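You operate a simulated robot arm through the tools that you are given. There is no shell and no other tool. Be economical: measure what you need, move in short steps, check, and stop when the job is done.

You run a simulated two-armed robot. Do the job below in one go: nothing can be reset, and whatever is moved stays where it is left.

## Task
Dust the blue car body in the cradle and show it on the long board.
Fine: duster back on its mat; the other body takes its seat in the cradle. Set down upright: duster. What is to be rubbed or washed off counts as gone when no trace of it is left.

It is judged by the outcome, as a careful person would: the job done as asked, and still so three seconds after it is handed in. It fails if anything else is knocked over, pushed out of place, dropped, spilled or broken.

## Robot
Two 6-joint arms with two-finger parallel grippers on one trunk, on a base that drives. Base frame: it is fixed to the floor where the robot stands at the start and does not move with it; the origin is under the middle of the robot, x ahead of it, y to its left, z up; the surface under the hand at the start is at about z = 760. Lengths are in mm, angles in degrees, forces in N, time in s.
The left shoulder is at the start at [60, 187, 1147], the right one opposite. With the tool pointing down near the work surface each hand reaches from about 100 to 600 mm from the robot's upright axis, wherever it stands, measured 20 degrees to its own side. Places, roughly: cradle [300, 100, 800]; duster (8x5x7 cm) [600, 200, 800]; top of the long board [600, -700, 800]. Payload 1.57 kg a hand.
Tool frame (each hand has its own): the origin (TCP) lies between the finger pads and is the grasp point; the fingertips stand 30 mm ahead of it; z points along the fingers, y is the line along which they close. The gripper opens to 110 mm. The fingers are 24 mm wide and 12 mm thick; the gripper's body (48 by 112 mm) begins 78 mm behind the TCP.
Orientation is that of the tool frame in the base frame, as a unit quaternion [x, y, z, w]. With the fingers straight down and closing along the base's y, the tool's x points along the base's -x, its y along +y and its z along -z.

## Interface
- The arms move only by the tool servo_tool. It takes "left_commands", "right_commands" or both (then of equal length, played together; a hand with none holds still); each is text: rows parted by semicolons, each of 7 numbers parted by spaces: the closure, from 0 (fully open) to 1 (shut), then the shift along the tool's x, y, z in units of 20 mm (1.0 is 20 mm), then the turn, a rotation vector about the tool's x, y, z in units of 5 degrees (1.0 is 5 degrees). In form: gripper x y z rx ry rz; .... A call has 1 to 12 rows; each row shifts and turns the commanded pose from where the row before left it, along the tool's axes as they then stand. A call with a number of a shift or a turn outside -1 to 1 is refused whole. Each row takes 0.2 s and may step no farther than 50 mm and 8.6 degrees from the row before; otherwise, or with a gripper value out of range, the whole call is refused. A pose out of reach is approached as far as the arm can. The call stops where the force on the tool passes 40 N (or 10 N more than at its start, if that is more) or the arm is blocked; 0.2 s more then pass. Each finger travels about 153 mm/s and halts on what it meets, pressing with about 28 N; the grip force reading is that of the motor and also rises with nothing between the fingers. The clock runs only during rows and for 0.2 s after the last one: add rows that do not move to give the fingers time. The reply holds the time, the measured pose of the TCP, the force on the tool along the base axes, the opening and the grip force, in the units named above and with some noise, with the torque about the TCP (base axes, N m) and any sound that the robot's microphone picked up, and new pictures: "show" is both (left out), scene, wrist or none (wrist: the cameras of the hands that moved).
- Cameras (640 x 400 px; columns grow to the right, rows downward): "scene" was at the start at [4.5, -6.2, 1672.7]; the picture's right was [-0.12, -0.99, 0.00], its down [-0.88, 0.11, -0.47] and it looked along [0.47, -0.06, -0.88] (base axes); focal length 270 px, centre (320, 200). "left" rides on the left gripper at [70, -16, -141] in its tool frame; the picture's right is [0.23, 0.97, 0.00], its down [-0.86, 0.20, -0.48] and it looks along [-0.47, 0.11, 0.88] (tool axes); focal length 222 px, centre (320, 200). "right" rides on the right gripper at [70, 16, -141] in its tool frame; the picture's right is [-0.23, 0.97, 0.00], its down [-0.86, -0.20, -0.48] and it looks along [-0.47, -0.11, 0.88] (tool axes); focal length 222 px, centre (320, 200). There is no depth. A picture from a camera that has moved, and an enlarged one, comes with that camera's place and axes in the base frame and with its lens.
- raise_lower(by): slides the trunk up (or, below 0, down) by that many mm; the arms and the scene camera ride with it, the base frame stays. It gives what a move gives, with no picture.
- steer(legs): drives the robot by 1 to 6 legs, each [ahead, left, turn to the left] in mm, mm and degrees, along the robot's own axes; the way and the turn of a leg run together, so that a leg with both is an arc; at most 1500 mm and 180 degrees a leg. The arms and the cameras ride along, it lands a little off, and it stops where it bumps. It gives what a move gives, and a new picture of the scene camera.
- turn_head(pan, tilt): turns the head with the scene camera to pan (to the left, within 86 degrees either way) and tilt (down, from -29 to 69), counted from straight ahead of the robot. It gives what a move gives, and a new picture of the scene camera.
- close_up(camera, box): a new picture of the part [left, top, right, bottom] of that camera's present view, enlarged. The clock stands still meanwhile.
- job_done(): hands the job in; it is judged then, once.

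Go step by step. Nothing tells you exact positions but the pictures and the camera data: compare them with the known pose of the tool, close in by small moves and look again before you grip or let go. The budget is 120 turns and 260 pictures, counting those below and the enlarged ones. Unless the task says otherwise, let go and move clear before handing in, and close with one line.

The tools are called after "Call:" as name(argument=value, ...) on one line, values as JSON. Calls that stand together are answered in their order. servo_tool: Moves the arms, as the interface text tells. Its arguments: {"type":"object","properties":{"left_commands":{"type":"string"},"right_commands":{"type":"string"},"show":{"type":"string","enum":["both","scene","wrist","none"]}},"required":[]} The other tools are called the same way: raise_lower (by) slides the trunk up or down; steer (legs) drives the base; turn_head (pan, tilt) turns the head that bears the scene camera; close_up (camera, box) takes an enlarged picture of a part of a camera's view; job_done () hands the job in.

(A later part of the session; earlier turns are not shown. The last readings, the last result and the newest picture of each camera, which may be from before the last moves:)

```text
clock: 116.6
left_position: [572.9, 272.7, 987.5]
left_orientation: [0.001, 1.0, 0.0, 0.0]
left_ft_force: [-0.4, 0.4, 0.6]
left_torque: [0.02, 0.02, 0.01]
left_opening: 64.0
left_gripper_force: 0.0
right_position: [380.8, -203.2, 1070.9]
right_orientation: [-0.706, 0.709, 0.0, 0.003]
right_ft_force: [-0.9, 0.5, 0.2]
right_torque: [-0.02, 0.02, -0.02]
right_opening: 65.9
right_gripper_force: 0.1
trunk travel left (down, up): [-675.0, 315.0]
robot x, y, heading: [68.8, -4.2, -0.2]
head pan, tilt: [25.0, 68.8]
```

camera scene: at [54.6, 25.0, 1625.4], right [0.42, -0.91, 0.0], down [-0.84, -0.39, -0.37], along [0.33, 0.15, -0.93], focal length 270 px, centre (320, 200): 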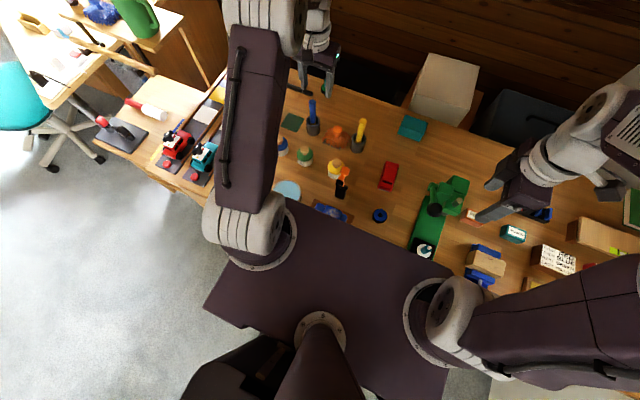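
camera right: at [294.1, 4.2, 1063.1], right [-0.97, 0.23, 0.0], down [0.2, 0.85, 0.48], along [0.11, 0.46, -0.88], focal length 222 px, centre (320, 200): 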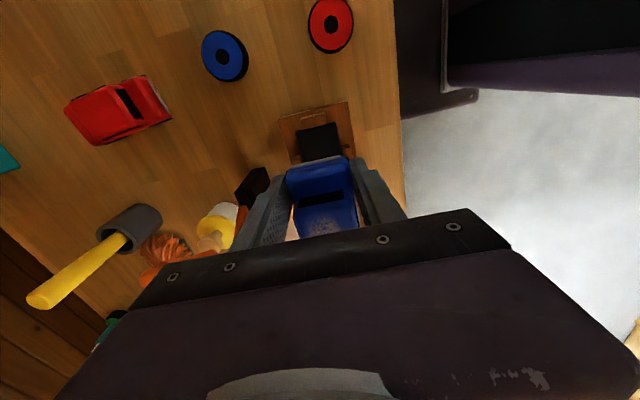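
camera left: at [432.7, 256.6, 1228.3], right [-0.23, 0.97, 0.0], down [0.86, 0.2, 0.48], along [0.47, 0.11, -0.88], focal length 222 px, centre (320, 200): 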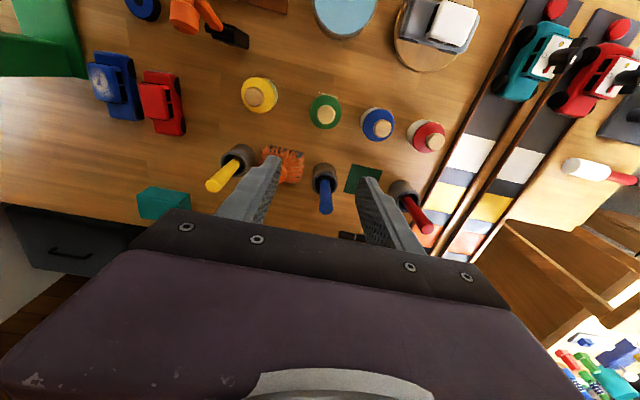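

The base moved ahead ~70 mm without a bump. Now bring the left hand above the duster and look.

Call:
servo_tool(left_commands="0.418 -0.4 -1 0 0 0 0;0.418 -0.4 -1 0 0 0 0;0.418 -0.4 -1 0.5 0 0 0;0.418 0 0 1 0 0 0;0.418 0 0 0 0 0 0", show="wrist")

Call:
close_up(camera="left", box=[200, 60, 440, 210])

```text
clock: 117.8
left_position: [595.1, 212.2, 956.6]
left_orientation: [0.002, 1.0, 0.0, 0.0]
left_ft_force: [0.6, 0.5, 0.5]
left_torque: [0.0, -0.02, -0.02]
left_opening: 64.0
left_gripper_force: 0.1
right_position: [381.3, -202.6, 1069.9]
right_orientation: [-0.706, 0.709, 0.0, 0.002]
right_ft_force: [-0.3, 0.0, -1.3]
right_torque: [0.01, -0.03, 0.02]
right_opening: 66.1
right_gripper_force: 0.0
trunk travel left (down, up): [-675.0, 315.0]
robot x, y, heading: [67.1, 0.5, 0.1]
head pan, tilt: [25.0, 68.8]
camera left: at [526.0, 195.8, 1099.3], right [-0.23, 0.97, 0.0], down [0.86, 0.2, 0.48], along [0.47, 0.11, -0.88], focal length 222 px, centre (320, 200)
```

left: 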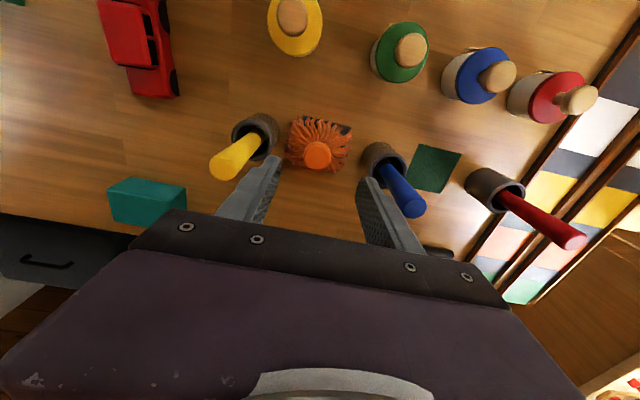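

```text
2.67 times, centred on (320, 135) of left
camera zoom: at [526.0, 195.8, 1099.3], right [-0.23, 0.97, 0.0], down [0.86, 0.2, 0.48], along [0.47, 0.11, -0.88], focal length 592 px, centre (320, 373)
```

zoom: 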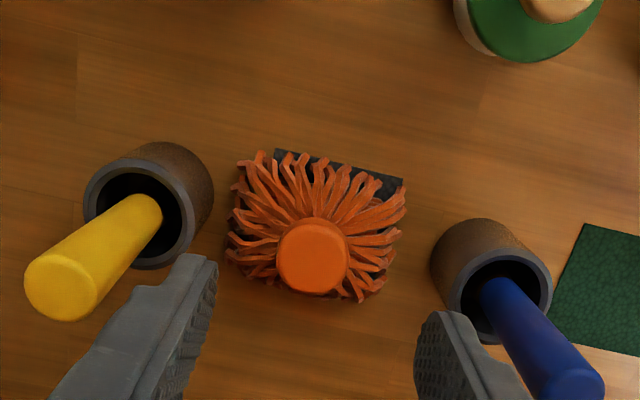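

Duster knob is at about [609,211.5], ~34 mm across, top z ≈830. Descending with a narrowed opening to grip the knob.

Call:
servo_tool(left_commands="0.48 -0.7 0 1 0 0 0;0.48 0 0 1 0 0 0;0.48 0 0 1 0 0 0;0.48 0 0 1 0 0 0;0.48 0 0 1 0 0 0;0.48 0 0 0.6 0 0 0;0.48 0 0 0 0 0 0", show="wrist")

Call:
close_up(camera="left", box=[200, 90, 440, 240])

```text
clock: 119.4
left_position: [611.4, 210.9, 844.2]
left_orientation: [0.0, 1.0, 0.001, 0.0]
left_ft_force: [0.5, 0.2, -1.0]
left_torque: [0.02, -0.02, 0.02]
left_opening: 57.2
left_gripper_force: 0.1
right_position: [382.0, -202.5, 1069.5]
right_orientation: [-0.705, 0.709, 0.0, 0.002]
right_ft_force: [-0.4, 1.1, -0.3]
right_torque: [-0.01, -0.01, -0.01]
right_opening: 66.1
right_gripper_force: 0.1
trunk travel left (down, up): [-675.0, 315.0]
robot x, y, heading: [72.6, 0.8, -0.3]
head pan, tilt: [25.0, 68.8]
camera left: at [540.8, 195.0, 986.2], right [-0.23, 0.97, 0.0], down [0.86, 0.2, 0.48], along [0.47, 0.11, -0.88], focal length 222 px, centre (320, 200)
```

left: 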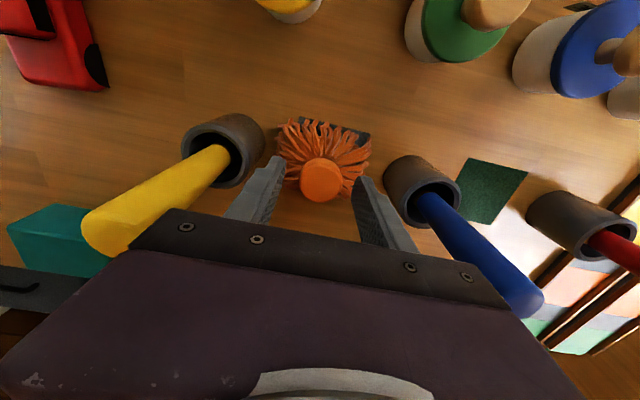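

```text
2.67 times, centred on (320, 165) of left
camera zoom: at [540.8, 195.0, 986.2], right [-0.23, 0.97, 0.0], down [0.86, 0.2, 0.48], along [0.47, 0.11, -0.88], focal length 592 px, centre (320, 293)
```

zoom: 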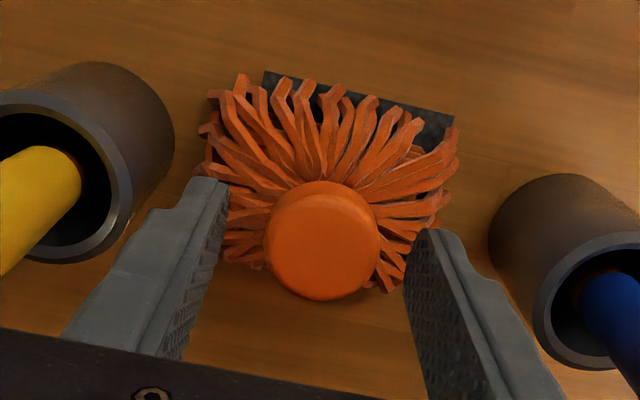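

Call:
servo_tool(left_commands="0.48 0.15 0 0.5 0 0 0;0.48 0 0 0.4 0 0 0;0.6 0 0 0 0 0 0;0.7 0 0 0 0 0 0;0.8 0 0 0 0 0 0;0.8 0 0 0 0 0 0", show="wrist")

```text
clock: 120.8
left_position: [607.3, 212.7, 826.0]
left_orientation: [0.001, 1.0, 0.0, -0.001]
left_ft_force: [0.0, 0.4, 0.7]
left_torque: [0.01, -0.02, 0.04]
left_opening: 34.9
left_gripper_force: 28.5
right_position: [382.9, -203.0, 1069.0]
right_orientation: [-0.706, 0.708, 0.001, 0.002]
right_ft_force: [0.0, 0.0, 0.7]
right_torque: [0.02, -0.01, 0.0]
right_opening: 66.1
right_gripper_force: 0.0
trunk travel left (down, up): [-675.0, 315.0]
robot x, y, heading: [71.7, -0.9, 0.0]
head pan, tilt: [25.0, 68.8]
camera left: at [538.6, 195.9, 967.7], right [-0.23, 0.97, 0.0], down [0.86, 0.2, 0.48], along [0.47, 0.11, -0.88], focal length 222 px, centre (320, 200)
```

left: 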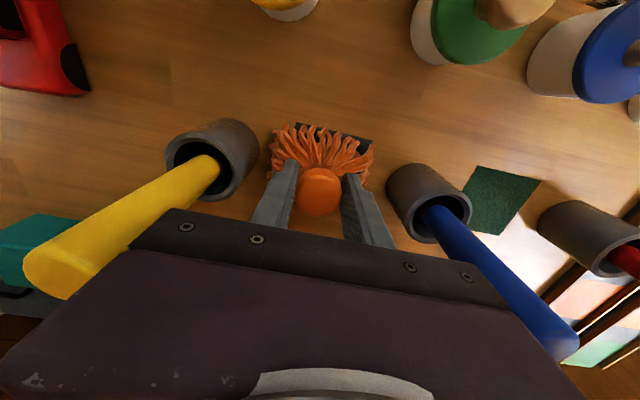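

Knob gripped (35 mm) at [607.3,212.7,826]; I'll remember that for the return. Lifting straight up.

Call:
servo_tool(left_commands="0.8 0 0 -0.5 0 0 0;0.8 0 0 -1 0 0 0;0.8 0 0 -1 0 0 0;0.8 0 0 -1 0 0 0;0.8 0 0 -1 0 0 0;0.8 0 0 -1 0 0 0;0.8 0 0 -1 0 0 0;0.8 0 0 -1 0 0 0;0.8 0 0 -1 0 0 0;0.8 0 0 -1 0 0 0;0.8 0 0 -1 0 0 0;0.8 0 0 -1 0 0 0", show="wrist")

Call:
close_up(camera="left", box=[200, 60, 440, 210])

```text
clock: 123.4
left_position: [607.8, 213.1, 1058.0]
left_orientation: [0.001, 1.0, 0.001, 0.0]
left_ft_force: [0.2, -0.4, -1.4]
left_torque: [0.02, 0.03, -0.02]
left_opening: 35.2
left_gripper_force: 28.4
right_position: [381.9, -202.6, 1068.8]
right_orientation: [-0.705, 0.709, 0.001, 0.002]
right_ft_force: [-0.2, 0.1, -0.5]
right_torque: [-0.02, 0.0, 0.03]
right_opening: 66.1
right_gripper_force: 0.0
trunk travel left (down, up): [-675.0, 315.0]
robot x, y, heading: [68.2, -0.4, -0.2]
head pan, tilt: [25.0, 68.8]
camera left: at [537.9, 196.4, 1200.0], right [-0.23, 0.97, 0.0], down [0.86, 0.2, 0.48], along [0.47, 0.11, -0.88], focal length 222 px, centre (320, 200)
```

left: 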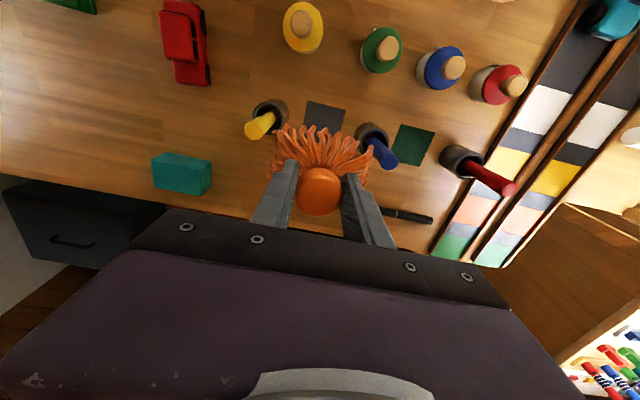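

```text
2.67 times, centred on (320, 135) of left
camera zoom: at [537.9, 196.4, 1200.0], right [-0.23, 0.97, 0.0], down [0.86, 0.2, 0.48], along [0.47, 0.11, -0.88], focal length 592 px, centre (320, 373)
```

zoom: 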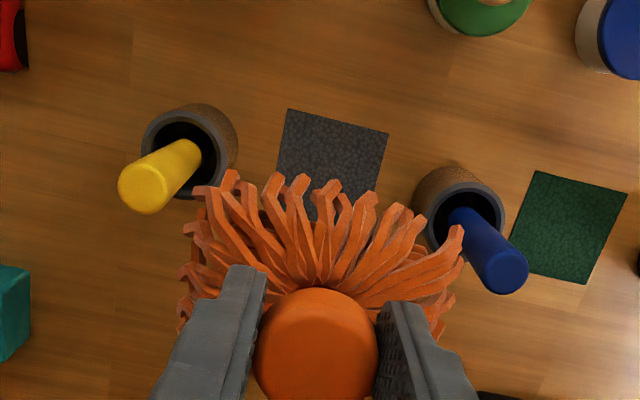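

Mat seen clearly (about x 577–647, y 183–254, centre [612,218]). Carry the duster over to the cradle.

Call:
servo_tool(left_commands="0.8 1 -0.4 0 0 0 0;0.8 1 -0.4 0 0 0 0;0.8 1 -0.4 0 0 0 0;0.8 1 -0.4 0 0 0 0;0.8 1 -0.4 0 0 0 0;0.8 1 -0.4 0 0 0 0;0.8 1 -0.4 0 0 0 0;0.8 1 -0.4 0 0 0 0;0.8 1 -0.4 0 0 0 0;0.8 1 -0.4 0 0 0 0;0.8 1 -0.4 0 0 0 0;0.8 1 -0.4 0 0 0 0", show="none")

Call:
servo_tool(left_commands="0.8 1 -0.4 0 0 0 0;0.8 1 0 0 0 0 0;0.8 0.75 0 0.5 0 0 0;0.8 0 0 1 0 0 0;0.8 0 0 1 0 0 0;0.8 0 0 1 0 0 0;0.8 0 0 0 0 0 0", show="both")

```text
clock: 126.0
left_position: [366.7, 116.6, 1055.3]
left_orientation: [0.001, 1.0, 0.0, 0.0]
left_ft_force: [-0.2, 0.5, -0.8]
left_torque: [-0.01, -0.02, -0.02]
left_opening: 34.9
left_gripper_force: 28.1
right_position: [381.9, -203.2, 1070.5]
right_orientation: [-0.705, 0.709, 0.0, 0.002]
right_ft_force: [0.5, -0.1, -0.3]
right_torque: [-0.02, -0.03, 0.02]
right_opening: 66.1
right_gripper_force: 0.2
trunk travel left (down, up): [-675.0, 315.0]
robot x, y, heading: [71.6, 2.3, -0.3]
head pan, tilt: [25.0, 68.8]
```

```text
clock: 127.6
left_position: [315.7, 108.3, 989.1]
left_orientation: [0.001, 1.0, 0.0, -0.001]
left_ft_force: [-1.7, -1.0, -0.4]
left_torque: [-0.02, -0.01, 0.01]
left_opening: 34.9
left_gripper_force: 27.9
left hand out of reach, approached as far as the arm can: row 6
right_position: [382.8, -202.9, 1069.3]
right_orientation: [-0.705, 0.709, 0.0, 0.001]
right_ft_force: [-0.1, -0.2, 0.9]
right_torque: [0.0, -0.05, -0.01]
right_opening: 66.2
right_gripper_force: 0.0
trunk travel left (down, up): [-675.0, 315.0]
robot x, y, heading: [64.7, -4.8, 0.1]
head pan, tilt: [25.0, 68.8]
camera scene: at [60.5, 25.1, 1565.4], right [0.42, -0.91, 0.0], down [-0.85, -0.39, -0.36], along [0.33, 0.15, -0.93], focal length 270 px, centre (320, 200)
camera left: at [247.0, 91.2, 1130.7], right [-0.23, 0.97, 0.0], down [0.86, 0.2, 0.48], along [0.46, 0.11, -0.88], focal length 222 px, centre (320, 200)
```

scene: 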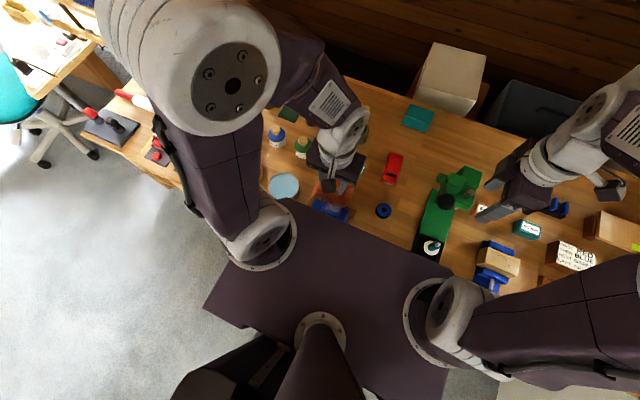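
left: 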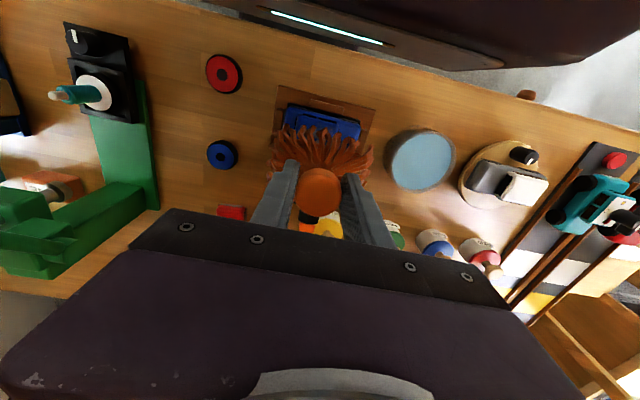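

The arm is too folded here; back the base up 70 mm and raise the trunk 60 mm.

Call:
steer(legs=[[-70, 0, 0]])

Call:
raise_lower(by=60)

Call:
servo_tool(left_commands="0.8 -1 0 0 0 0 0;0.8 -1 0 0 0 0 0;0.8 -1 0 0 0 0 0;0.8 0 0 1 0 0 0;0.8 0 0 1 0 0 0;0.8 0 0 1 0 0 0;0.8 0 0 1 0 0 0;0.8 0 0 0 0 0 0", show="wrist")

```text
clock: 128.6
left_position: [247.3, 108.4, 987.7]
left_orientation: [0.001, 1.0, 0.0, -0.002]
left_ft_force: [0.1, -0.7, -1.2]
left_torque: [-0.04, 0.0, 0.02]
left_opening: 34.8
left_gripper_force: 28.2
right_position: [313.1, -202.5, 1068.8]
right_orientation: [-0.705, 0.709, 0.001, 0.002]
right_ft_force: [0.5, -0.9, -0.1]
right_torque: [-0.03, 0.01, 0.03]
right_opening: 66.1
right_gripper_force: 0.0
trunk travel left (down, up): [-675.0, 315.0]
robot x, y, heading: [-0.3, 1.8, -0.1]
head pan, tilt: [25.0, 68.8]
camera scene: at [-8.0, 25.2, 1565.4], right [0.42, -0.91, 0.0], down [-0.85, -0.39, -0.36], along [0.33, 0.15, -0.93], focal length 270 px, centre (320, 200)
```

scene: 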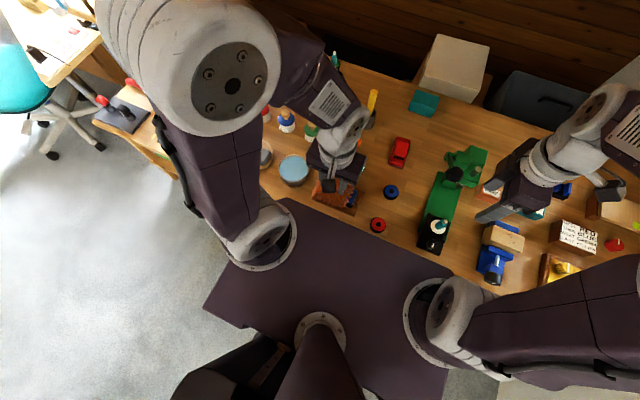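

```text
clock: 129.6
left_position: [247.3, 108.0, 1048.2]
left_orientation: [0.001, 1.0, -0.001, -0.002]
left_ft_force: [-0.2, -0.4, -1.1]
left_torque: [0.0, 0.0, -0.01]
left_opening: 35.0
left_gripper_force: 28.0
right_position: [313.1, -202.9, 1129.9]
right_orientation: [-0.706, 0.708, 0.001, 0.002]
right_ft_force: [0.3, 0.4, 0.1]
right_torque: [-0.01, 0.01, -0.02]
right_opening: 65.8
right_gripper_force: 0.0
trunk travel left (down, up): [-735.0, 255.0]
robot x, y, heading: [-2.0, 4.7, -0.0]
head pan, tilt: [25.0, 68.8]
```

```text
clock: 131.4
left_position: [307.0, 106.2, 968.1]
left_orientation: [0.0, 1.0, 0.0, -0.001]
left_ft_force: [-0.6, 0.2, -0.3]
left_torque: [0.04, -0.02, -0.02]
left_opening: 34.9
left_gripper_force: 27.9
right_position: [312.2, -203.1, 1129.7]
right_orientation: [-0.705, 0.709, 0.001, 0.003]
right_ft_force: [-0.2, 0.4, 0.2]
right_torque: [-0.04, 0.0, 0.0]
right_opening: 66.0
right_gripper_force: 0.1
trunk travel left (down, up): [-735.0, 255.0]
robot x, y, heading: [0.8, 2.3, -0.1]
head pan, tilt: [25.0, 68.8]
camera left: at [237.7, 90.9, 1110.3], right [-0.23, 0.97, 0.0], down [0.86, 0.2, 0.48], along [0.46, 0.11, -0.88], focal length 222 px, centre (320, 200)
```

left: 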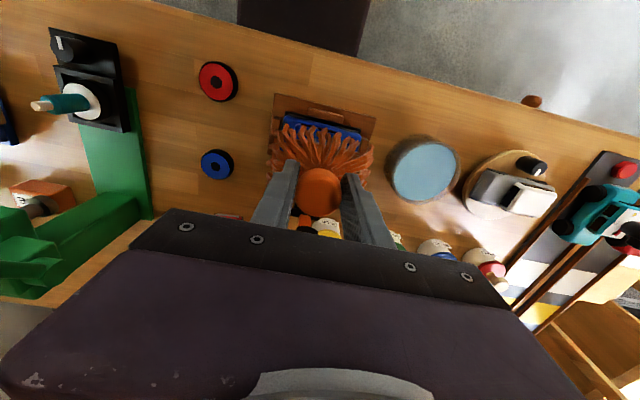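

Over the cradle now. Lower the duster onto the roof with gentle contact.

Call:
servo_tool(left_commands="0.8 -0.2 0.1 1 0 0 0;0.8 0 0 1 0 0 0;0.8 0 0 1 0 0 0;0.8 0 0 0.9 0 0 0;0.8 0 0 0.2 0 0 0;0.8 0 0 0.15 0 0 0;0.8 0 0 0 0 0 0", show="wrist")

Call:
close_up(camera="scene", box=[280, 130, 400, 230])

```text
clock: 132.8
left_position: [308.8, 109.2, 886.4]
left_orientation: [0.0, 1.0, 0.0, 0.002]
left_ft_force: [-2.7, 6.1, 33.7]
left_torque: [0.21, 0.1, 0.01]
left_opening: 34.9
left_gripper_force: 27.4
right_position: [309.9, -202.9, 1131.7]
right_orientation: [-0.705, 0.709, 0.0, 0.002]
right_ft_force: [0.4, 0.3, 0.4]
right_torque: [0.01, 0.0, 0.0]
right_opening: 65.8
right_gripper_force: 0.0
trunk travel left (down, up): [-735.0, 255.0]
robot x, y, heading: [-1.6, 1.4, 0.1]
head pan, tilt: [25.0, 68.8]
stopped in row 6 (left hand): the force on the tool passed its limit at 56 N (the readings are from after the stop); the commanded pose is now the measured one
camera left: at [239.1, 93.1, 1027.8], right [-0.23, 0.97, 0.0], down [0.85, 0.2, 0.48], along [0.47, 0.11, -0.88], focal length 222 px, centre (320, 200)
```

left: 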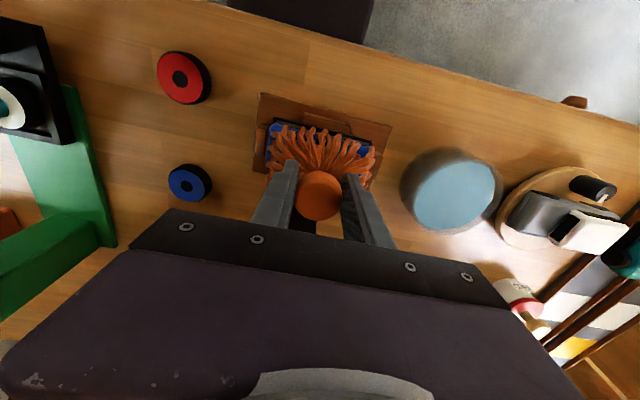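

```text
4.00 times, centred on (340, 180) of scene
camera zoom: at [-13.0, 25.3, 1625.6], right [0.42, -0.91, 0.0], down [-0.84, -0.39, -0.36], along [0.33, 0.15, -0.93], focal length 1078 px, centre (240, 280)
```

zoom: 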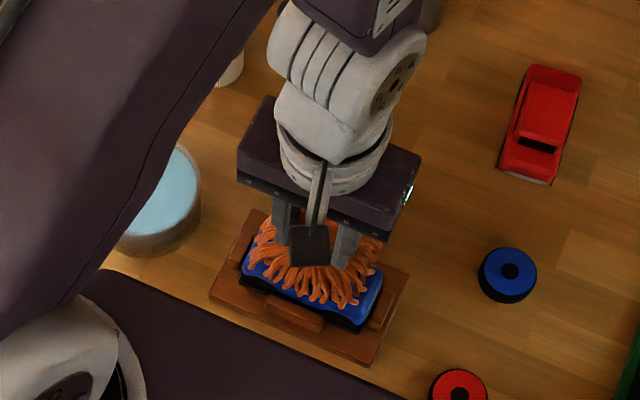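

Contact made (34 N, a bit hard). Ease off 1 mm and stroke back and forth.

Call:
servo_tool(left_commands="0.8 0 0 -0.06 0 0 0;0.8 0 0.5 0 0 0 0;0.8 0 0.5 0 0 0 0;0.8 0 -0.5 0 0 0 0;0.8 0 -0.5 0 0 0 0;0.8 0 -0.5 0 0 0 0;0.8 0 -0.5 0 0 0 0;0.8 0 0.5 0 0 0 0;0.8 0 0.5 0 0 0 0;0.8 0.4 0 0 0 0 0;0.8 -0.8 0 0 0 0 0;0.8 0.4 0 0 0 0 0", show="none")

```text
clock: 135.4
left_position: [314.9, 108.0, 886.2]
left_orientation: [0.0, 1.0, -0.001, 0.002]
left_ft_force: [7.3, 1.6, 16.9]
left_torque: [0.21, -0.43, -0.01]
left_opening: 34.7
left_gripper_force: 28.4
right_position: [312.8, -203.1, 1129.1]
right_orientation: [-0.705, 0.709, 0.0, 0.002]
right_ft_force: [0.7, -0.9, 0.1]
right_torque: [0.01, 0.02, 0.03]
right_opening: 65.8
right_gripper_force: 0.2
trunk travel left (down, up): [-735.0, 255.0]
robot x, y, heading: [1.9, 1.1, 0.1]
head pan, tilt: [25.0, 68.8]
```

Strokes went well at ~17 N. One more set, then lift to inspect.

Call:
servo_tool(left_commands="0.8 0.2 0.5 0 0 0 0;0.8 0 0.5 0 0 0 0;0.8 0 -0.5 0 0 0 0;0.8 0 -0.5 0 0 0 0;0.8 0 -0.5 0 0 0 0;0.8 0 -0.5 0 0 0 0;0.8 -0.4 0 0 0 0 0;0.8 0 0.5 0 0 0 0;0.8 0 0.5 0 0 0 0;0.8 0 0.5 0 0 0 0;0.8 0 -0.5 0 0 0 0;0.8 0.2 0 0 0 0 0", show="none")

Call:
servo_tool(left_commands="0.8 0 0 -0.5 0 0 0;0.8 0 0 -1 0 0 0;0.8 0 0 -1 0 0 0;0.8 0 0 -1 0 0 0;0.8 -0.5 0.5 -1 0 0 0;0.8 -1 0.5 -1 0 0 0;0.8 -1 1 -1 0 0 0;0.8 -1 1 -1 0 0 0;0.8 -1 1 -1 0 0 0;0.8 -1 1 0 0 0 0;0.8 -1 1 0 0 0 0;0.8 -1 0 0 0 0 0", show="wrist")

Call:
close_up(camera="scene", box=[300, 150, 380, 230])

```text
clock: 138.1
left_position: [310.7, 110.1, 885.9]
left_orientation: [-0.001, 1.0, -0.001, 0.004]
left_ft_force: [0.4, 3.7, 18.5]
left_torque: [0.21, 0.15, 0.02]
left_opening: 34.6
left_gripper_force: 28.5
right_position: [310.9, -201.7, 1129.3]
right_orientation: [-0.705, 0.709, -0.001, 0.004]
right_ft_force: [0.0, -1.0, -0.3]
right_torque: [-0.01, -0.01, -0.01]
right_opening: 66.3
right_gripper_force: 0.2
trunk travel left (down, up): [-735.0, 255.0]
robot x, y, heading: [-1.1, 1.8, 0.2]
head pan, tilt: [25.0, 68.8]
stopped in row 12 (left hand): the force on the tool passed its limit at 42 N (the readings are from after the stop); the commanded pose is now the measured one
```

```text
clock: 140.7
left_position: [461.5, 229.4, 1055.3]
left_orientation: [-0.001, 1.0, 0.0, 0.002]
left_ft_force: [0.8, -0.2, -0.8]
left_torque: [0.04, 0.0, 0.0]
left_opening: 34.1
left_gripper_force: 27.6
right_position: [314.0, -202.3, 1130.2]
right_orientation: [-0.705, 0.709, 0.001, 0.002]
right_ft_force: [1.1, -0.3, -0.5]
right_torque: [-0.02, 0.03, -0.07]
right_opening: 65.9
right_gripper_force: 0.0
trunk travel left (down, up): [-735.0, 255.0]
robot x, y, heading: [-0.4, 2.2, 0.2]
head pan, tilt: [25.0, 68.8]
camera left: at [390.9, 212.8, 1198.2], right [-0.23, 0.97, 0.0], down [0.85, 0.2, 0.48], along [0.47, 0.11, -0.88], focal length 222 px, centre (320, 200)
```

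left: 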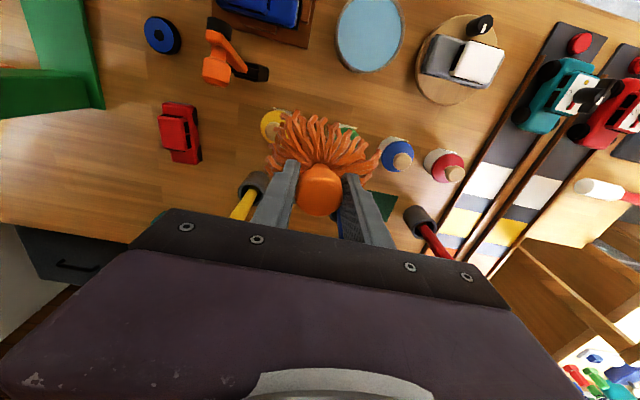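

```text
5.00 times, centred on (340, 190) of scene
camera zoom: at [-8.2, 25.3, 1625.4], right [0.42, -0.91, 0.0], down [-0.85, -0.39, -0.36], along [0.33, 0.15, -0.93], focal length 1347 px, centre (220, 250)
```

zoom: 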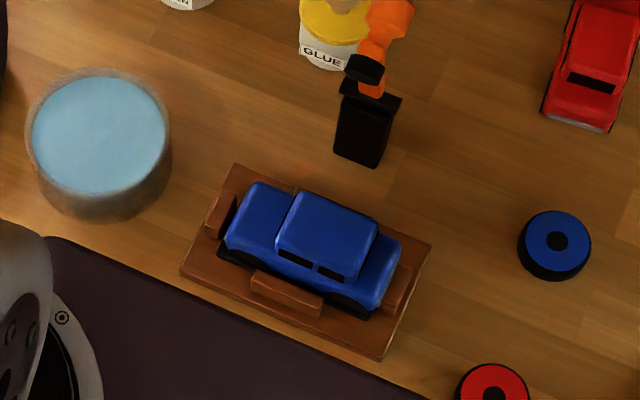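

The roof looks clean. Now drive ahead again to return the duster to its mat; I'll double-check the roof later up close.

Call:
close_up(camera="scene", box=[320, 175, 360, 215])

Call:
steer(legs=[[70, 0, 0]])

Call:
raise_lower(by=-60)

Call:
servo_tool(left_commands="0.8 -1 0 0 0 0 0;0.8 -1 0 0 0 0 0;0.8 -1 -0.3 0 0 0 0;0.8 -0.5 -0.3 0 0 0 0;0.8 0 0 0 0 0 0", show="wrist")

```text
10.00 times, centred on (340, 195) of scene
camera zoom: at [-8.2, 25.3, 1625.4], right [0.42, -0.91, 0.0], down [-0.85, -0.39, -0.36], along [0.33, 0.15, -0.93], focal length 2695 px, centre (120, 250)
```

zoom: 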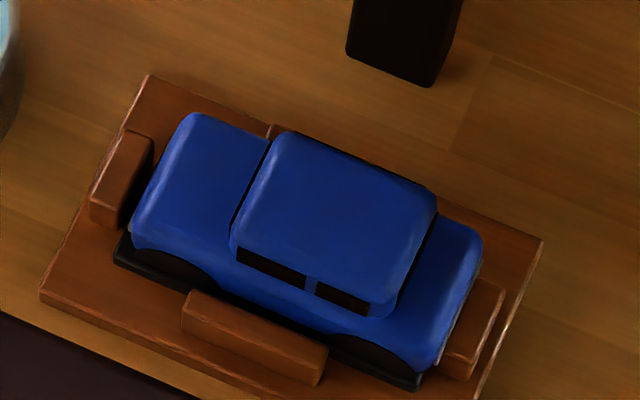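

```text
clock: 141.7
left_position: [525.2, 229.3, 1058.2]
left_orientation: [-0.001, 1.0, -0.001, 0.004]
left_ft_force: [-0.6, -0.7, -0.7]
left_torque: [-0.01, -0.02, 0.01]
left_opening: 34.3
left_gripper_force: 28.2
right_position: [378.6, -202.2, 1129.7]
right_orientation: [-0.706, 0.708, -0.001, 0.003]
right_ft_force: [-0.4, 1.0, -0.1]
right_torque: [0.0, -0.05, -0.01]
right_opening: 65.9
right_gripper_force: 0.1
trunk travel left (down, up): [-735.0, 255.0]
robot x, y, heading: [66.8, 2.0, -0.1]
head pan, tilt: [25.0, 68.8]
camera scene: at [54.6, 25.7, 1625.4], right [0.42, -0.91, 0.0], down [-0.84, -0.39, -0.36], along [0.33, 0.15, -0.93], focal length 270 px, centre (320, 200)
```

scene: 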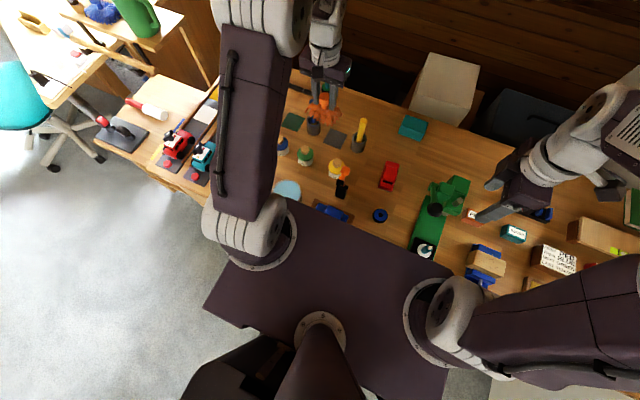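

```text
clock: 142.7
left_position: [527.1, 229.6, 997.9]
left_orientation: [-0.001, 1.0, 0.0, 0.002]
left_ft_force: [-0.2, 0.1, -0.9]
left_torque: [0.03, 0.0, -0.03]
left_opening: 34.2
left_gripper_force: 27.8
right_position: [379.1, -202.0, 1070.1]
right_orientation: [-0.705, 0.709, 0.0, 0.003]
right_ft_force: [0.7, 0.2, 0.1]
right_torque: [-0.01, 0.03, -0.02]
right_opening: 65.9
right_gripper_force: 0.0
trunk travel left (down, up): [-675.0, 315.0]
robot x, y, heading: [67.4, 1.1, 0.1]
head pan, tilt: [25.0, 68.8]
```

```text
clock: 143.9
left_position: [598.4, 217.6, 996.5]
left_orientation: [-0.001, 1.0, -0.001, 0.002]
left_ft_force: [0.0, 0.9, -1.2]
left_torque: [-0.02, -0.03, 0.02]
left_opening: 34.1
left_gripper_force: 27.6
right_position: [380.2, -201.9, 1069.3]
right_orientation: [-0.706, 0.708, 0.0, 0.002]
right_ft_force: [0.1, -0.5, 0.1]
right_torque: [-0.01, 0.01, -0.01]
right_opening: 65.8
right_gripper_force: 0.0
trunk travel left (down, up): [-675.0, 315.0]
robot x, y, heading: [64.5, -1.3, 0.2]
head pan, tilt: [25.0, 68.8]
camera left: at [527.7, 201.1, 1138.9], right [-0.23, 0.97, 0.0], down [0.85, 0.2, 0.48], along [0.47, 0.11, -0.88], focal length 222 px, centre (320, 200)
```

left: 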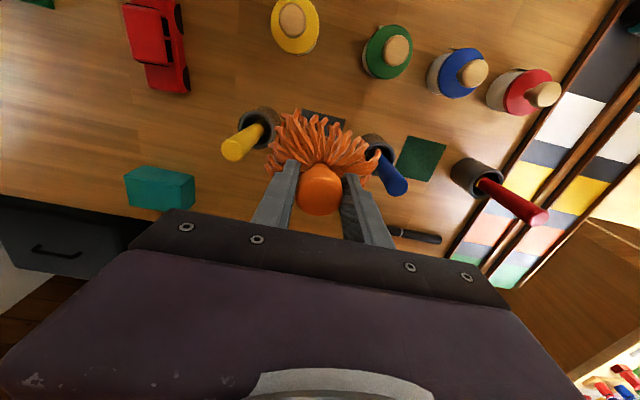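

The zoom shows no trace of dust. Lower the duster onto its mat.

Call:
servo_tool(left_commands="0.8 -0.6 -0.1 1 0 0 0;0.8 0 0 1 0 0 0;0.8 0 0 1 0 0 0;0.8 0 0 1 0 0 0;0.8 0 0 1 0 0 0;0.8 0 0 1 0 0 0;0.8 0 0 1 0 0 0;0.8 0 0 0 0 0 0", show="wrist")

Call:
close_up(camera="left", box=[200, 80, 440, 230])

```text
clock: 145.7
left_position: [610.2, 214.8, 856.4]
left_orientation: [-0.001, 1.0, -0.001, 0.002]
left_ft_force: [0.6, -0.5, -1.3]
left_torque: [0.01, 0.0, 0.03]
left_opening: 34.1
left_gripper_force: 27.7
right_position: [380.1, -202.2, 1068.8]
right_orientation: [-0.705, 0.709, 0.0, 0.003]
right_ft_force: [-0.4, -0.8, -0.2]
right_torque: [0.0, -0.02, 0.02]
right_opening: 66.1
right_gripper_force: 0.0
trunk travel left (down, up): [-675.0, 315.0]
robot x, y, heading: [67.7, 1.7, 0.1]
head pan, tilt: [25.0, 68.8]
camera left: at [540.3, 198.4, 997.6], right [-0.23, 0.97, 0.0], down [0.85, 0.2, 0.48], along [0.47, 0.11, -0.88], focal length 222 px, centre (320, 200)
```

left: 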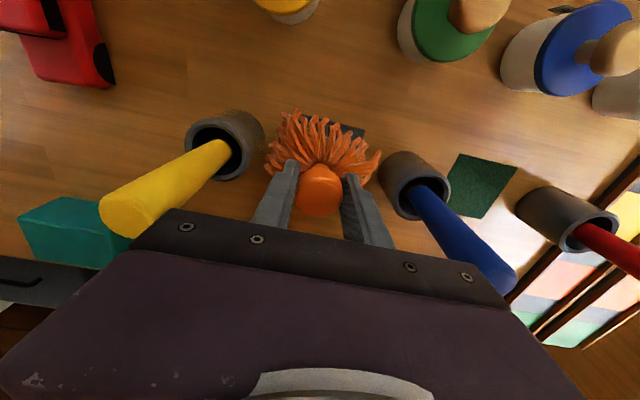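

```text
2.67 times, centred on (320, 155) of left
camera zoom: at [540.3, 198.4, 997.6], right [-0.23, 0.97, 0.0], down [0.85, 0.2, 0.48], along [0.47, 0.11, -0.88], focal length 592 px, centre (320, 320)
```

zoom: 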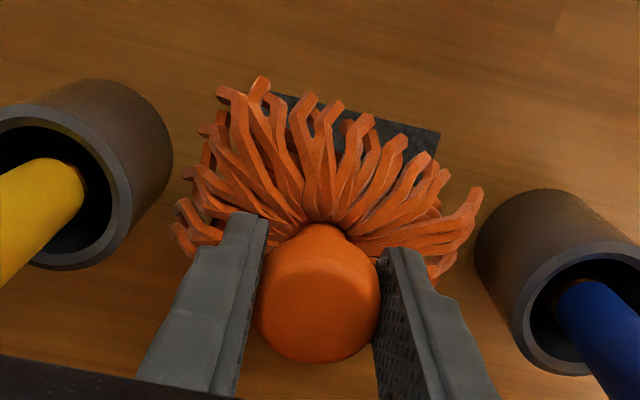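

The duster seems slightly pitched in the grip; it should level against the mat. Lowering slowly.

Call:
servo_tool(left_commands="0.8 0 0 0.6 0 0 0;0.8 0 0 0.3 0 0 0;0.8 0 0 0.2 0 0 0;0.8 0 0 0.1 0 0 0;0.8 0 0 0 0 0 0", show="none")

Call:
close_up(camera="left", box=[200, 80, 440, 230])

```text
clock: 146.9
left_position: [610.1, 214.9, 832.6]
left_orientation: [-0.001, 1.0, 0.0, 0.003]
left_ft_force: [-0.4, -0.3, -0.9]
left_torque: [0.01, 0.0, 0.0]
left_opening: 34.0
left_gripper_force: 28.2
right_position: [380.6, -201.1, 1069.0]
right_orientation: [-0.706, 0.708, 0.001, 0.002]
right_ft_force: [0.7, 0.5, 0.1]
right_torque: [0.01, 0.02, 0.0]
right_opening: 65.8
right_gripper_force: 0.0
trunk travel left (down, up): [-675.0, 315.0]
robot x, y, heading: [68.9, 3.3, 0.1]
head pan, tilt: [25.0, 68.8]
```

```text
2.67 times, centred on (320, 155) of left
camera zoom: at [540.4, 198.7, 974.7], right [-0.23, 0.97, 0.0], down [0.85, 0.2, 0.48], along [0.47, 0.11, -0.88], focal length 592 px, centre (320, 320)
```

zoom: 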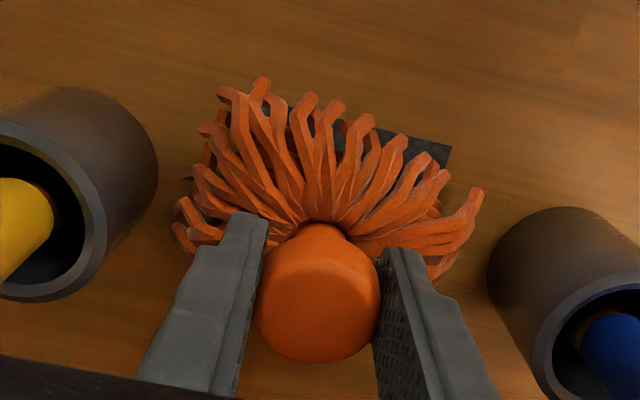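

Call:
servo_tool(left_commands="0.8 0 0 0.15 0 0 0;0.8 0 0 0.15 0 0 0;0.8 0 0 0.15 0 0 0;0.8 0 0 0 0 0 0", show="none")

```text
clock: 147.9
left_position: [609.8, 215.3, 825.1]
left_orientation: [-0.001, 1.0, 0.0, 0.002]
left_ft_force: [-1.3, -0.1, 10.8]
left_torque: [0.3, -0.27, 0.0]
left_opening: 33.9
left_gripper_force: 27.9
right_position: [379.1, -202.6, 1070.3]
right_orientation: [-0.706, 0.708, 0.001, 0.004]
right_ft_force: [-0.1, -0.6, -0.7]
right_torque: [-0.01, 0.0, -0.02]
right_opening: 65.8
right_gripper_force: 0.1
trunk travel left (down, up): [-675.0, 315.0]
robot x, y, heading: [68.1, -1.6, -0.1]
head pan, tilt: [25.0, 68.8]
```

Call:
servo_tool(left_commands="0.8 0 0 0.06 0 0 0;0.8 0 0 0.06 0 0 0;0.8 0 0 0 0 0 0", show="none")

Call:
close_up(camera="left", box=[200, 80, 440, 230])

```text
clock: 148.7
left_position: [608.9, 212.5, 823.9]
left_orientation: [-0.001, 1.0, 0.001, 0.004]
left_ft_force: [-0.9, -1.1, 22.8]
left_torque: [0.48, -0.59, -0.05]
left_opening: 34.4
left_gripper_force: 27.5
right_position: [377.3, -203.8, 1068.7]
right_orientation: [-0.705, 0.709, 0.001, 0.004]
right_ft_force: [-0.1, 0.3, -0.2]
right_torque: [0.01, 0.03, 0.02]
right_opening: 65.8
right_gripper_force: 0.0
trunk travel left (down, up): [-675.0, 315.0]
robot x, y, heading: [67.1, -0.4, 0.0]
head pan, tilt: [25.0, 68.8]
```

```text
2.67 times, centred on (320, 155) of left
camera zoom: at [539.0, 197.4, 965.7], right [-0.23, 0.97, 0.0], down [0.85, 0.2, 0.49], along [0.47, 0.11, -0.87], focal length 592 px, centre (320, 320)
```

zoom: 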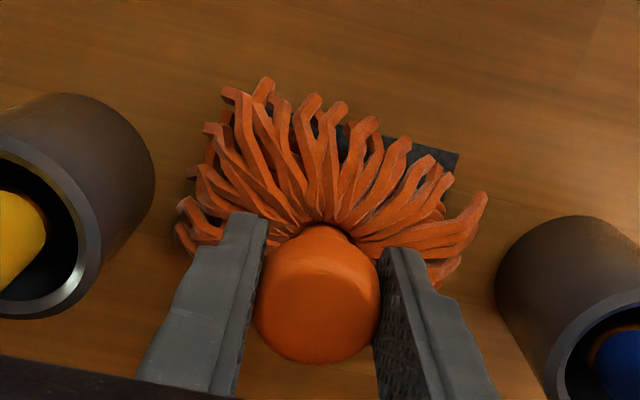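

It's over the mat as originally. I'll nudge +4 mm in y to be more central, ease to light contact, and release.

Call:
servo_tool(left_commands="0.8 0 0 -0.25 0 0 0;0.8 -0.1 0.25 0 0 0 0;0.8 0 0 0.22 0 0 0;0.8 0 0 0 0 0 0;0.72 0 0 0 0 0 0;0.66 0 0 0 0 0 0;0.6 0 0 0 0 0 0;0.52 0 0 0 0 0 0;0.5 0 0 0 0 0 0;0.5 0 0 0 0 0 0", show="none")

Call:
close_up(camera="left", box=[200, 80, 440, 230])

```text
clock: 150.9
left_position: [612.7, 220.0, 822.2]
left_orientation: [-0.001, 1.0, -0.001, 0.003]
left_ft_force: [0.5, -0.2, 0.3]
left_torque: [-0.03, -0.03, -0.02]
left_opening: 55.0
left_gripper_force: 0.0
right_position: [379.4, -201.8, 1069.0]
right_orientation: [-0.705, 0.709, 0.001, 0.002]
right_ft_force: [0.6, 0.2, -0.5]
right_torque: [0.02, -0.02, 0.0]
right_opening: 65.9
right_gripper_force: 0.0
trunk travel left (down, up): [-675.0, 315.0]
robot x, y, heading: [66.7, 0.7, -0.0]
head pan, tilt: [25.0, 68.8]
```

```text
2.67 times, centred on (320, 155) of left
camera zoom: at [542.9, 203.8, 963.6], right [-0.23, 0.97, 0.0], down [0.85, 0.2, 0.48], along [0.47, 0.11, -0.88], focal length 592 px, centre (320, 320)
```

zoom: 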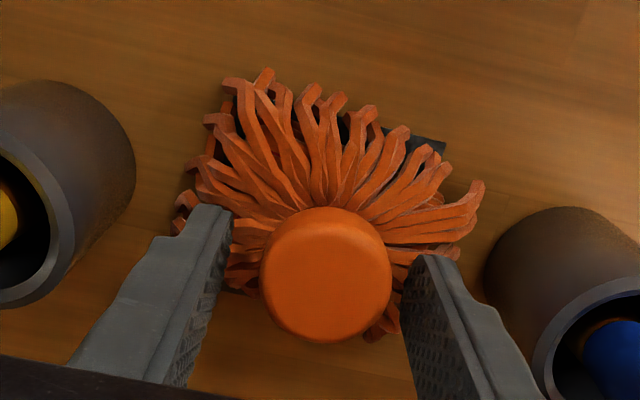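

The duster stands level. Raise the left hand straight up and verify.

Call:
servo_tool(left_commands="0.5 0 0 -0.5 0 0 0;0.5 0 0 -1 0 0 0;0.5 0 0 -1 0 0 0;0.5 0 0 -1 0 0 0;0.5 0 0 -1 0 0 0;0.5 0 0 -1 0 0 0;0.5 0 0 -1 0 0 0;0.5 0 0 -1 0 0 0;0.5 0 0 -1 0 0 0;0.5 0 0 -1 0 0 0;0.5 0 0 -1 0 0 0", show="wrist")

Call:
close_up(camera="left", box=[200, 60, 440, 210])

```text
clock: 153.3
left_position: [611.3, 222.6, 1031.4]
left_orientation: [-0.001, 1.0, -0.001, 0.001]
left_ft_force: [-0.6, 0.7, 0.7]
left_torque: [-0.01, 0.01, 0.01]
left_opening: 55.0
left_gripper_force: 0.1
right_position: [380.5, -202.1, 1069.8]
right_orientation: [-0.706, 0.709, 0.0, 0.002]
right_ft_force: [-0.5, 0.1, -0.1]
right_torque: [0.02, -0.02, 0.01]
right_opening: 65.9
right_gripper_force: 0.0
trunk travel left (down, up): [-675.0, 315.0]
robot x, y, heading: [68.0, -2.5, -0.1]
head pan, tilt: [25.0, 68.8]
camera left: at [541.0, 205.0, 1173.0], right [-0.23, 0.97, 0.0], down [0.85, 0.2, 0.48], along [0.47, 0.11, -0.88], focal length 222 px, centre (320, 200)
```

left: 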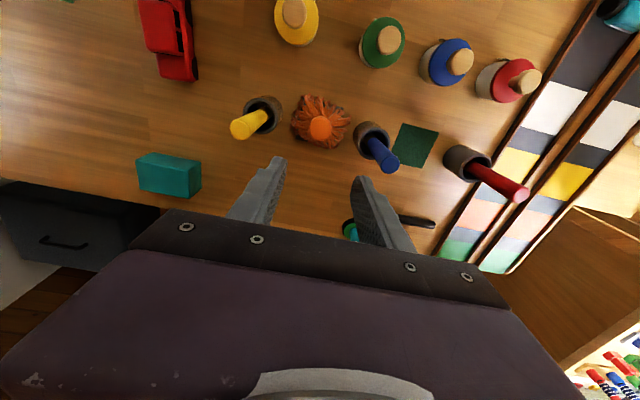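

```text
2.67 times, centred on (320, 135) of left
camera zoom: at [541.0, 205.0, 1173.0], right [-0.23, 0.97, 0.0], down [0.85, 0.2, 0.48], along [0.47, 0.11, -0.88], focal length 592 px, centre (320, 373)
```

zoom: 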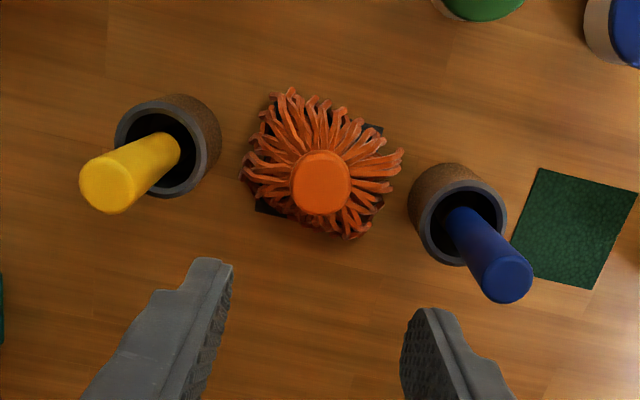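

Duster is upright on its mat. Back the base up, restore the trunk height, and send the right hand to fetch the blue body.

Call:
steer(legs=[[-70, 0, 0]])

Call:
raise_lower(by=60)

Call:
servo_tool(right_commands="0.436 -1 0 0 0 0 0;0.436 -1 0 0 0 0 0;0.436 -1 0 0 0 0 0;0.436 -1 0 0 0 0 0;0.436 -1 0 0 0 0 0;0.436 -1 0 0 0 0 0;0.436 -1 0 0 0 0 0;0.436 -1 0 0 0 0 0;0.436 -1 0 0 0 0 0;0.436 -1 0 0 0 0 0;0.436 -1 0 0 0 0 0;0.436 -1 0 0 0 0 0", show="none")

Call:
servo_tool(right_commands="0.436 -1 0 0 0 0 0;0.436 -0.5 0 0 0 0 0;0.436 0 0 1 0 0 0;0.436 0 0 1 0 0 0;0.436 0 0 1 0 0 0;0.436 0 0 1 0 0 0;0.436 0 0 1 0 0 0;0.436 0 0 1 0 0 0;0.436 0 0 1 0 0 0;0.436 0 0 1 0 0 0;0.436 0 0 0 0 0 0", show="wrist")

Call:
close_up(camera="right", box=[180, 60, 460, 235])

```text
clock: 154.3
left_position: [542.7, 221.9, 1029.6]
left_orientation: [-0.001, 1.0, -0.001, 0.002]
left_ft_force: [0.2, 0.2, 0.4]
left_torque: [0.02, 0.02, 0.02]
left_opening: 54.8
left_gripper_force: 0.1
right_position: [312.2, -202.4, 1070.0]
right_orientation: [-0.706, 0.708, 0.001, 0.002]
right_ft_force: [-0.1, -1.3, 0.4]
right_torque: [0.0, -0.07, 0.01]
right_opening: 66.1
right_gripper_force: 0.1
trunk travel left (down, up): [-675.0, 315.0]
robot x, y, heading: [-3.9, 3.6, -0.3]
head pan, tilt: [25.0, 68.8]
camera scene: at [-9.4, 25.9, 1565.4], right [0.42, -0.91, 0.0], down [-0.84, -0.4, -0.36], along [0.33, 0.15, -0.93], focal length 270 px, centre (320, 200)
```

scene: 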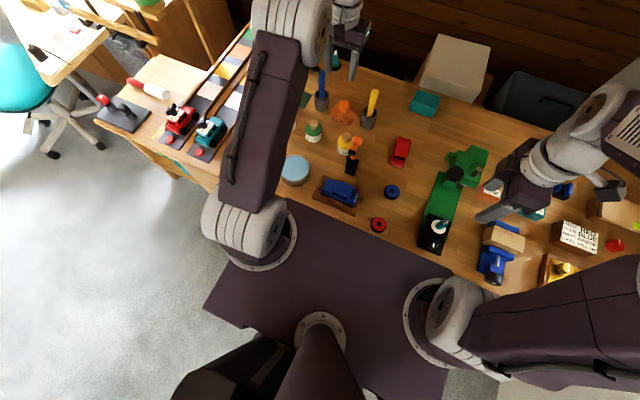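

```text
clock: 155.3
left_position: [542.2, 223.5, 1092.2]
left_orientation: [-0.001, 1.0, -0.001, 0.002]
left_ft_force: [0.5, -0.3, -0.4]
left_torque: [0.01, 0.0, -0.02]
left_opening: 55.1
left_gripper_force: 0.1
right_position: [311.4, -201.9, 1130.3]
right_orientation: [-0.707, 0.707, 0.001, 0.002]
right_ft_force: [0.4, 0.3, -0.4]
right_torque: [-0.01, 0.0, 0.02]
right_opening: 66.0
right_gripper_force: 0.1
trunk travel left (down, up): [-735.0, 255.0]
robot x, y, heading: [-2.0, 1.1, 0.0]
head pan, tilt: [25.0, 68.8]
```

```text
clock: 157.9
left_position: [542.2, 223.9, 1090.6]
left_orientation: [-0.001, 1.0, -0.001, 0.002]
left_ft_force: [0.8, -1.0, 0.3]
left_torque: [0.0, -0.01, 0.03]
left_opening: 55.0
left_gripper_force: 0.1
right_position: [309.8, 40.4, 1131.0]
right_orientation: [-0.706, 0.708, 0.0, 0.002]
right_ft_force: [-0.5, -0.3, 0.1]
right_torque: [0.0, 0.04, -0.01]
right_opening: 62.1
right_gripper_force: 0.0
trunk travel left (down, up): [-735.0, 255.0]
robot x, y, heading: [0.8, -1.9, 0.1]
head pan, tilt: [25.0, 68.8]
```

```text
clock: 160.3
left_position: [542.3, 222.9, 1090.9]
left_orientation: [-0.002, 1.0, 0.0, 0.001]
left_ft_force: [-0.2, -0.9, 0.1]
left_torque: [0.0, 0.01, 0.02]
left_opening: 54.8
left_gripper_force: 0.0
right_position: [311.6, 70.2, 970.6]
right_orientation: [-0.706, 0.708, 0.0, 0.003]
right_ft_force: [0.1, 1.0, -0.1]
right_torque: [0.02, -0.04, 0.04]
right_opening: 62.1
right_gripper_force: 0.0
trunk travel left (down, up): [-735.0, 255.0]
robot x, y, heading: [-2.9, 0.6, 0.3]
head pan, tilt: [25.0, 68.8]
camera right: at [293.9, -0.7, 1111.7], right [-0.97, 0.23, 0.0], down [0.2, 0.85, 0.48], along [0.11, 0.47, -0.88], focal length 222 px, centre (320, 200)
```

right: 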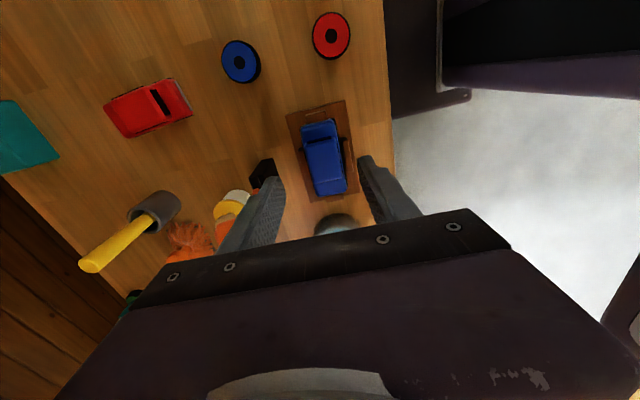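

```text
2.29 times, centred on (320, 148) of right
camera zoom: at [293.9, -0.7, 1111.7], right [-0.97, 0.23, 0.0], down [0.2, 0.85, 0.48], along [0.11, 0.47, -0.88], focal length 508 px, centre (320, 320)
```

zoom: 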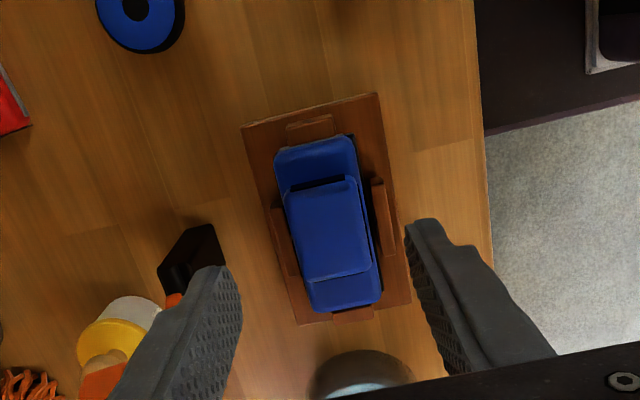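

The roof is spotless up close. Descend to grip the blue body's -y end.

Call:
servo_tool(right_commands="0.436 0.1 0 1 0 0 0;0.436 0 0 1 0 0 0;0.436 0 0 1 0 0 0;0.436 0 0 1 0 0 0;0.436 0 0 1 0 0 0;0.436 0 0 1 0 0 0;0.436 0 0 1 0 0 0;0.436 0 0 0.4 0 0 0;0.436 0 0 0 0 0 0", show="none")

Call:
close_up(camera="right", box=[180, 60, 460, 235])

```text
clock: 162.3
left_position: [542.0, 222.6, 1091.2]
left_orientation: [-0.002, 1.0, -0.001, 0.002]
left_ft_force: [0.7, 0.6, -0.7]
left_torque: [0.02, 0.0, -0.01]
left_opening: 55.1
left_gripper_force: 0.2
right_position: [312.4, 66.7, 822.9]
right_orientation: [-0.707, 0.708, 0.0, 0.003]
right_ft_force: [0.4, 0.0, 0.1]
right_torque: [-0.02, 0.02, 0.04]
right_opening: 62.3
right_gripper_force: 0.0
trunk travel left (down, up): [-735.0, 255.0]
robot x, y, heading: [-0.8, 0.2, -0.1]
head pan, tilt: [25.0, 68.8]
```

```text
2.29 times, centred on (320, 148) of right
camera zoom: at [294.6, -3.2, 963.6], right [-0.97, 0.23, 0.0], down [0.2, 0.85, 0.48], along [0.11, 0.47, -0.88], focal length 508 px, centre (320, 320)
```

zoom: 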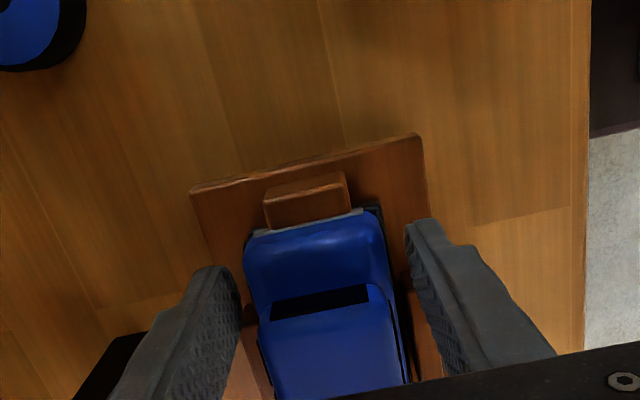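

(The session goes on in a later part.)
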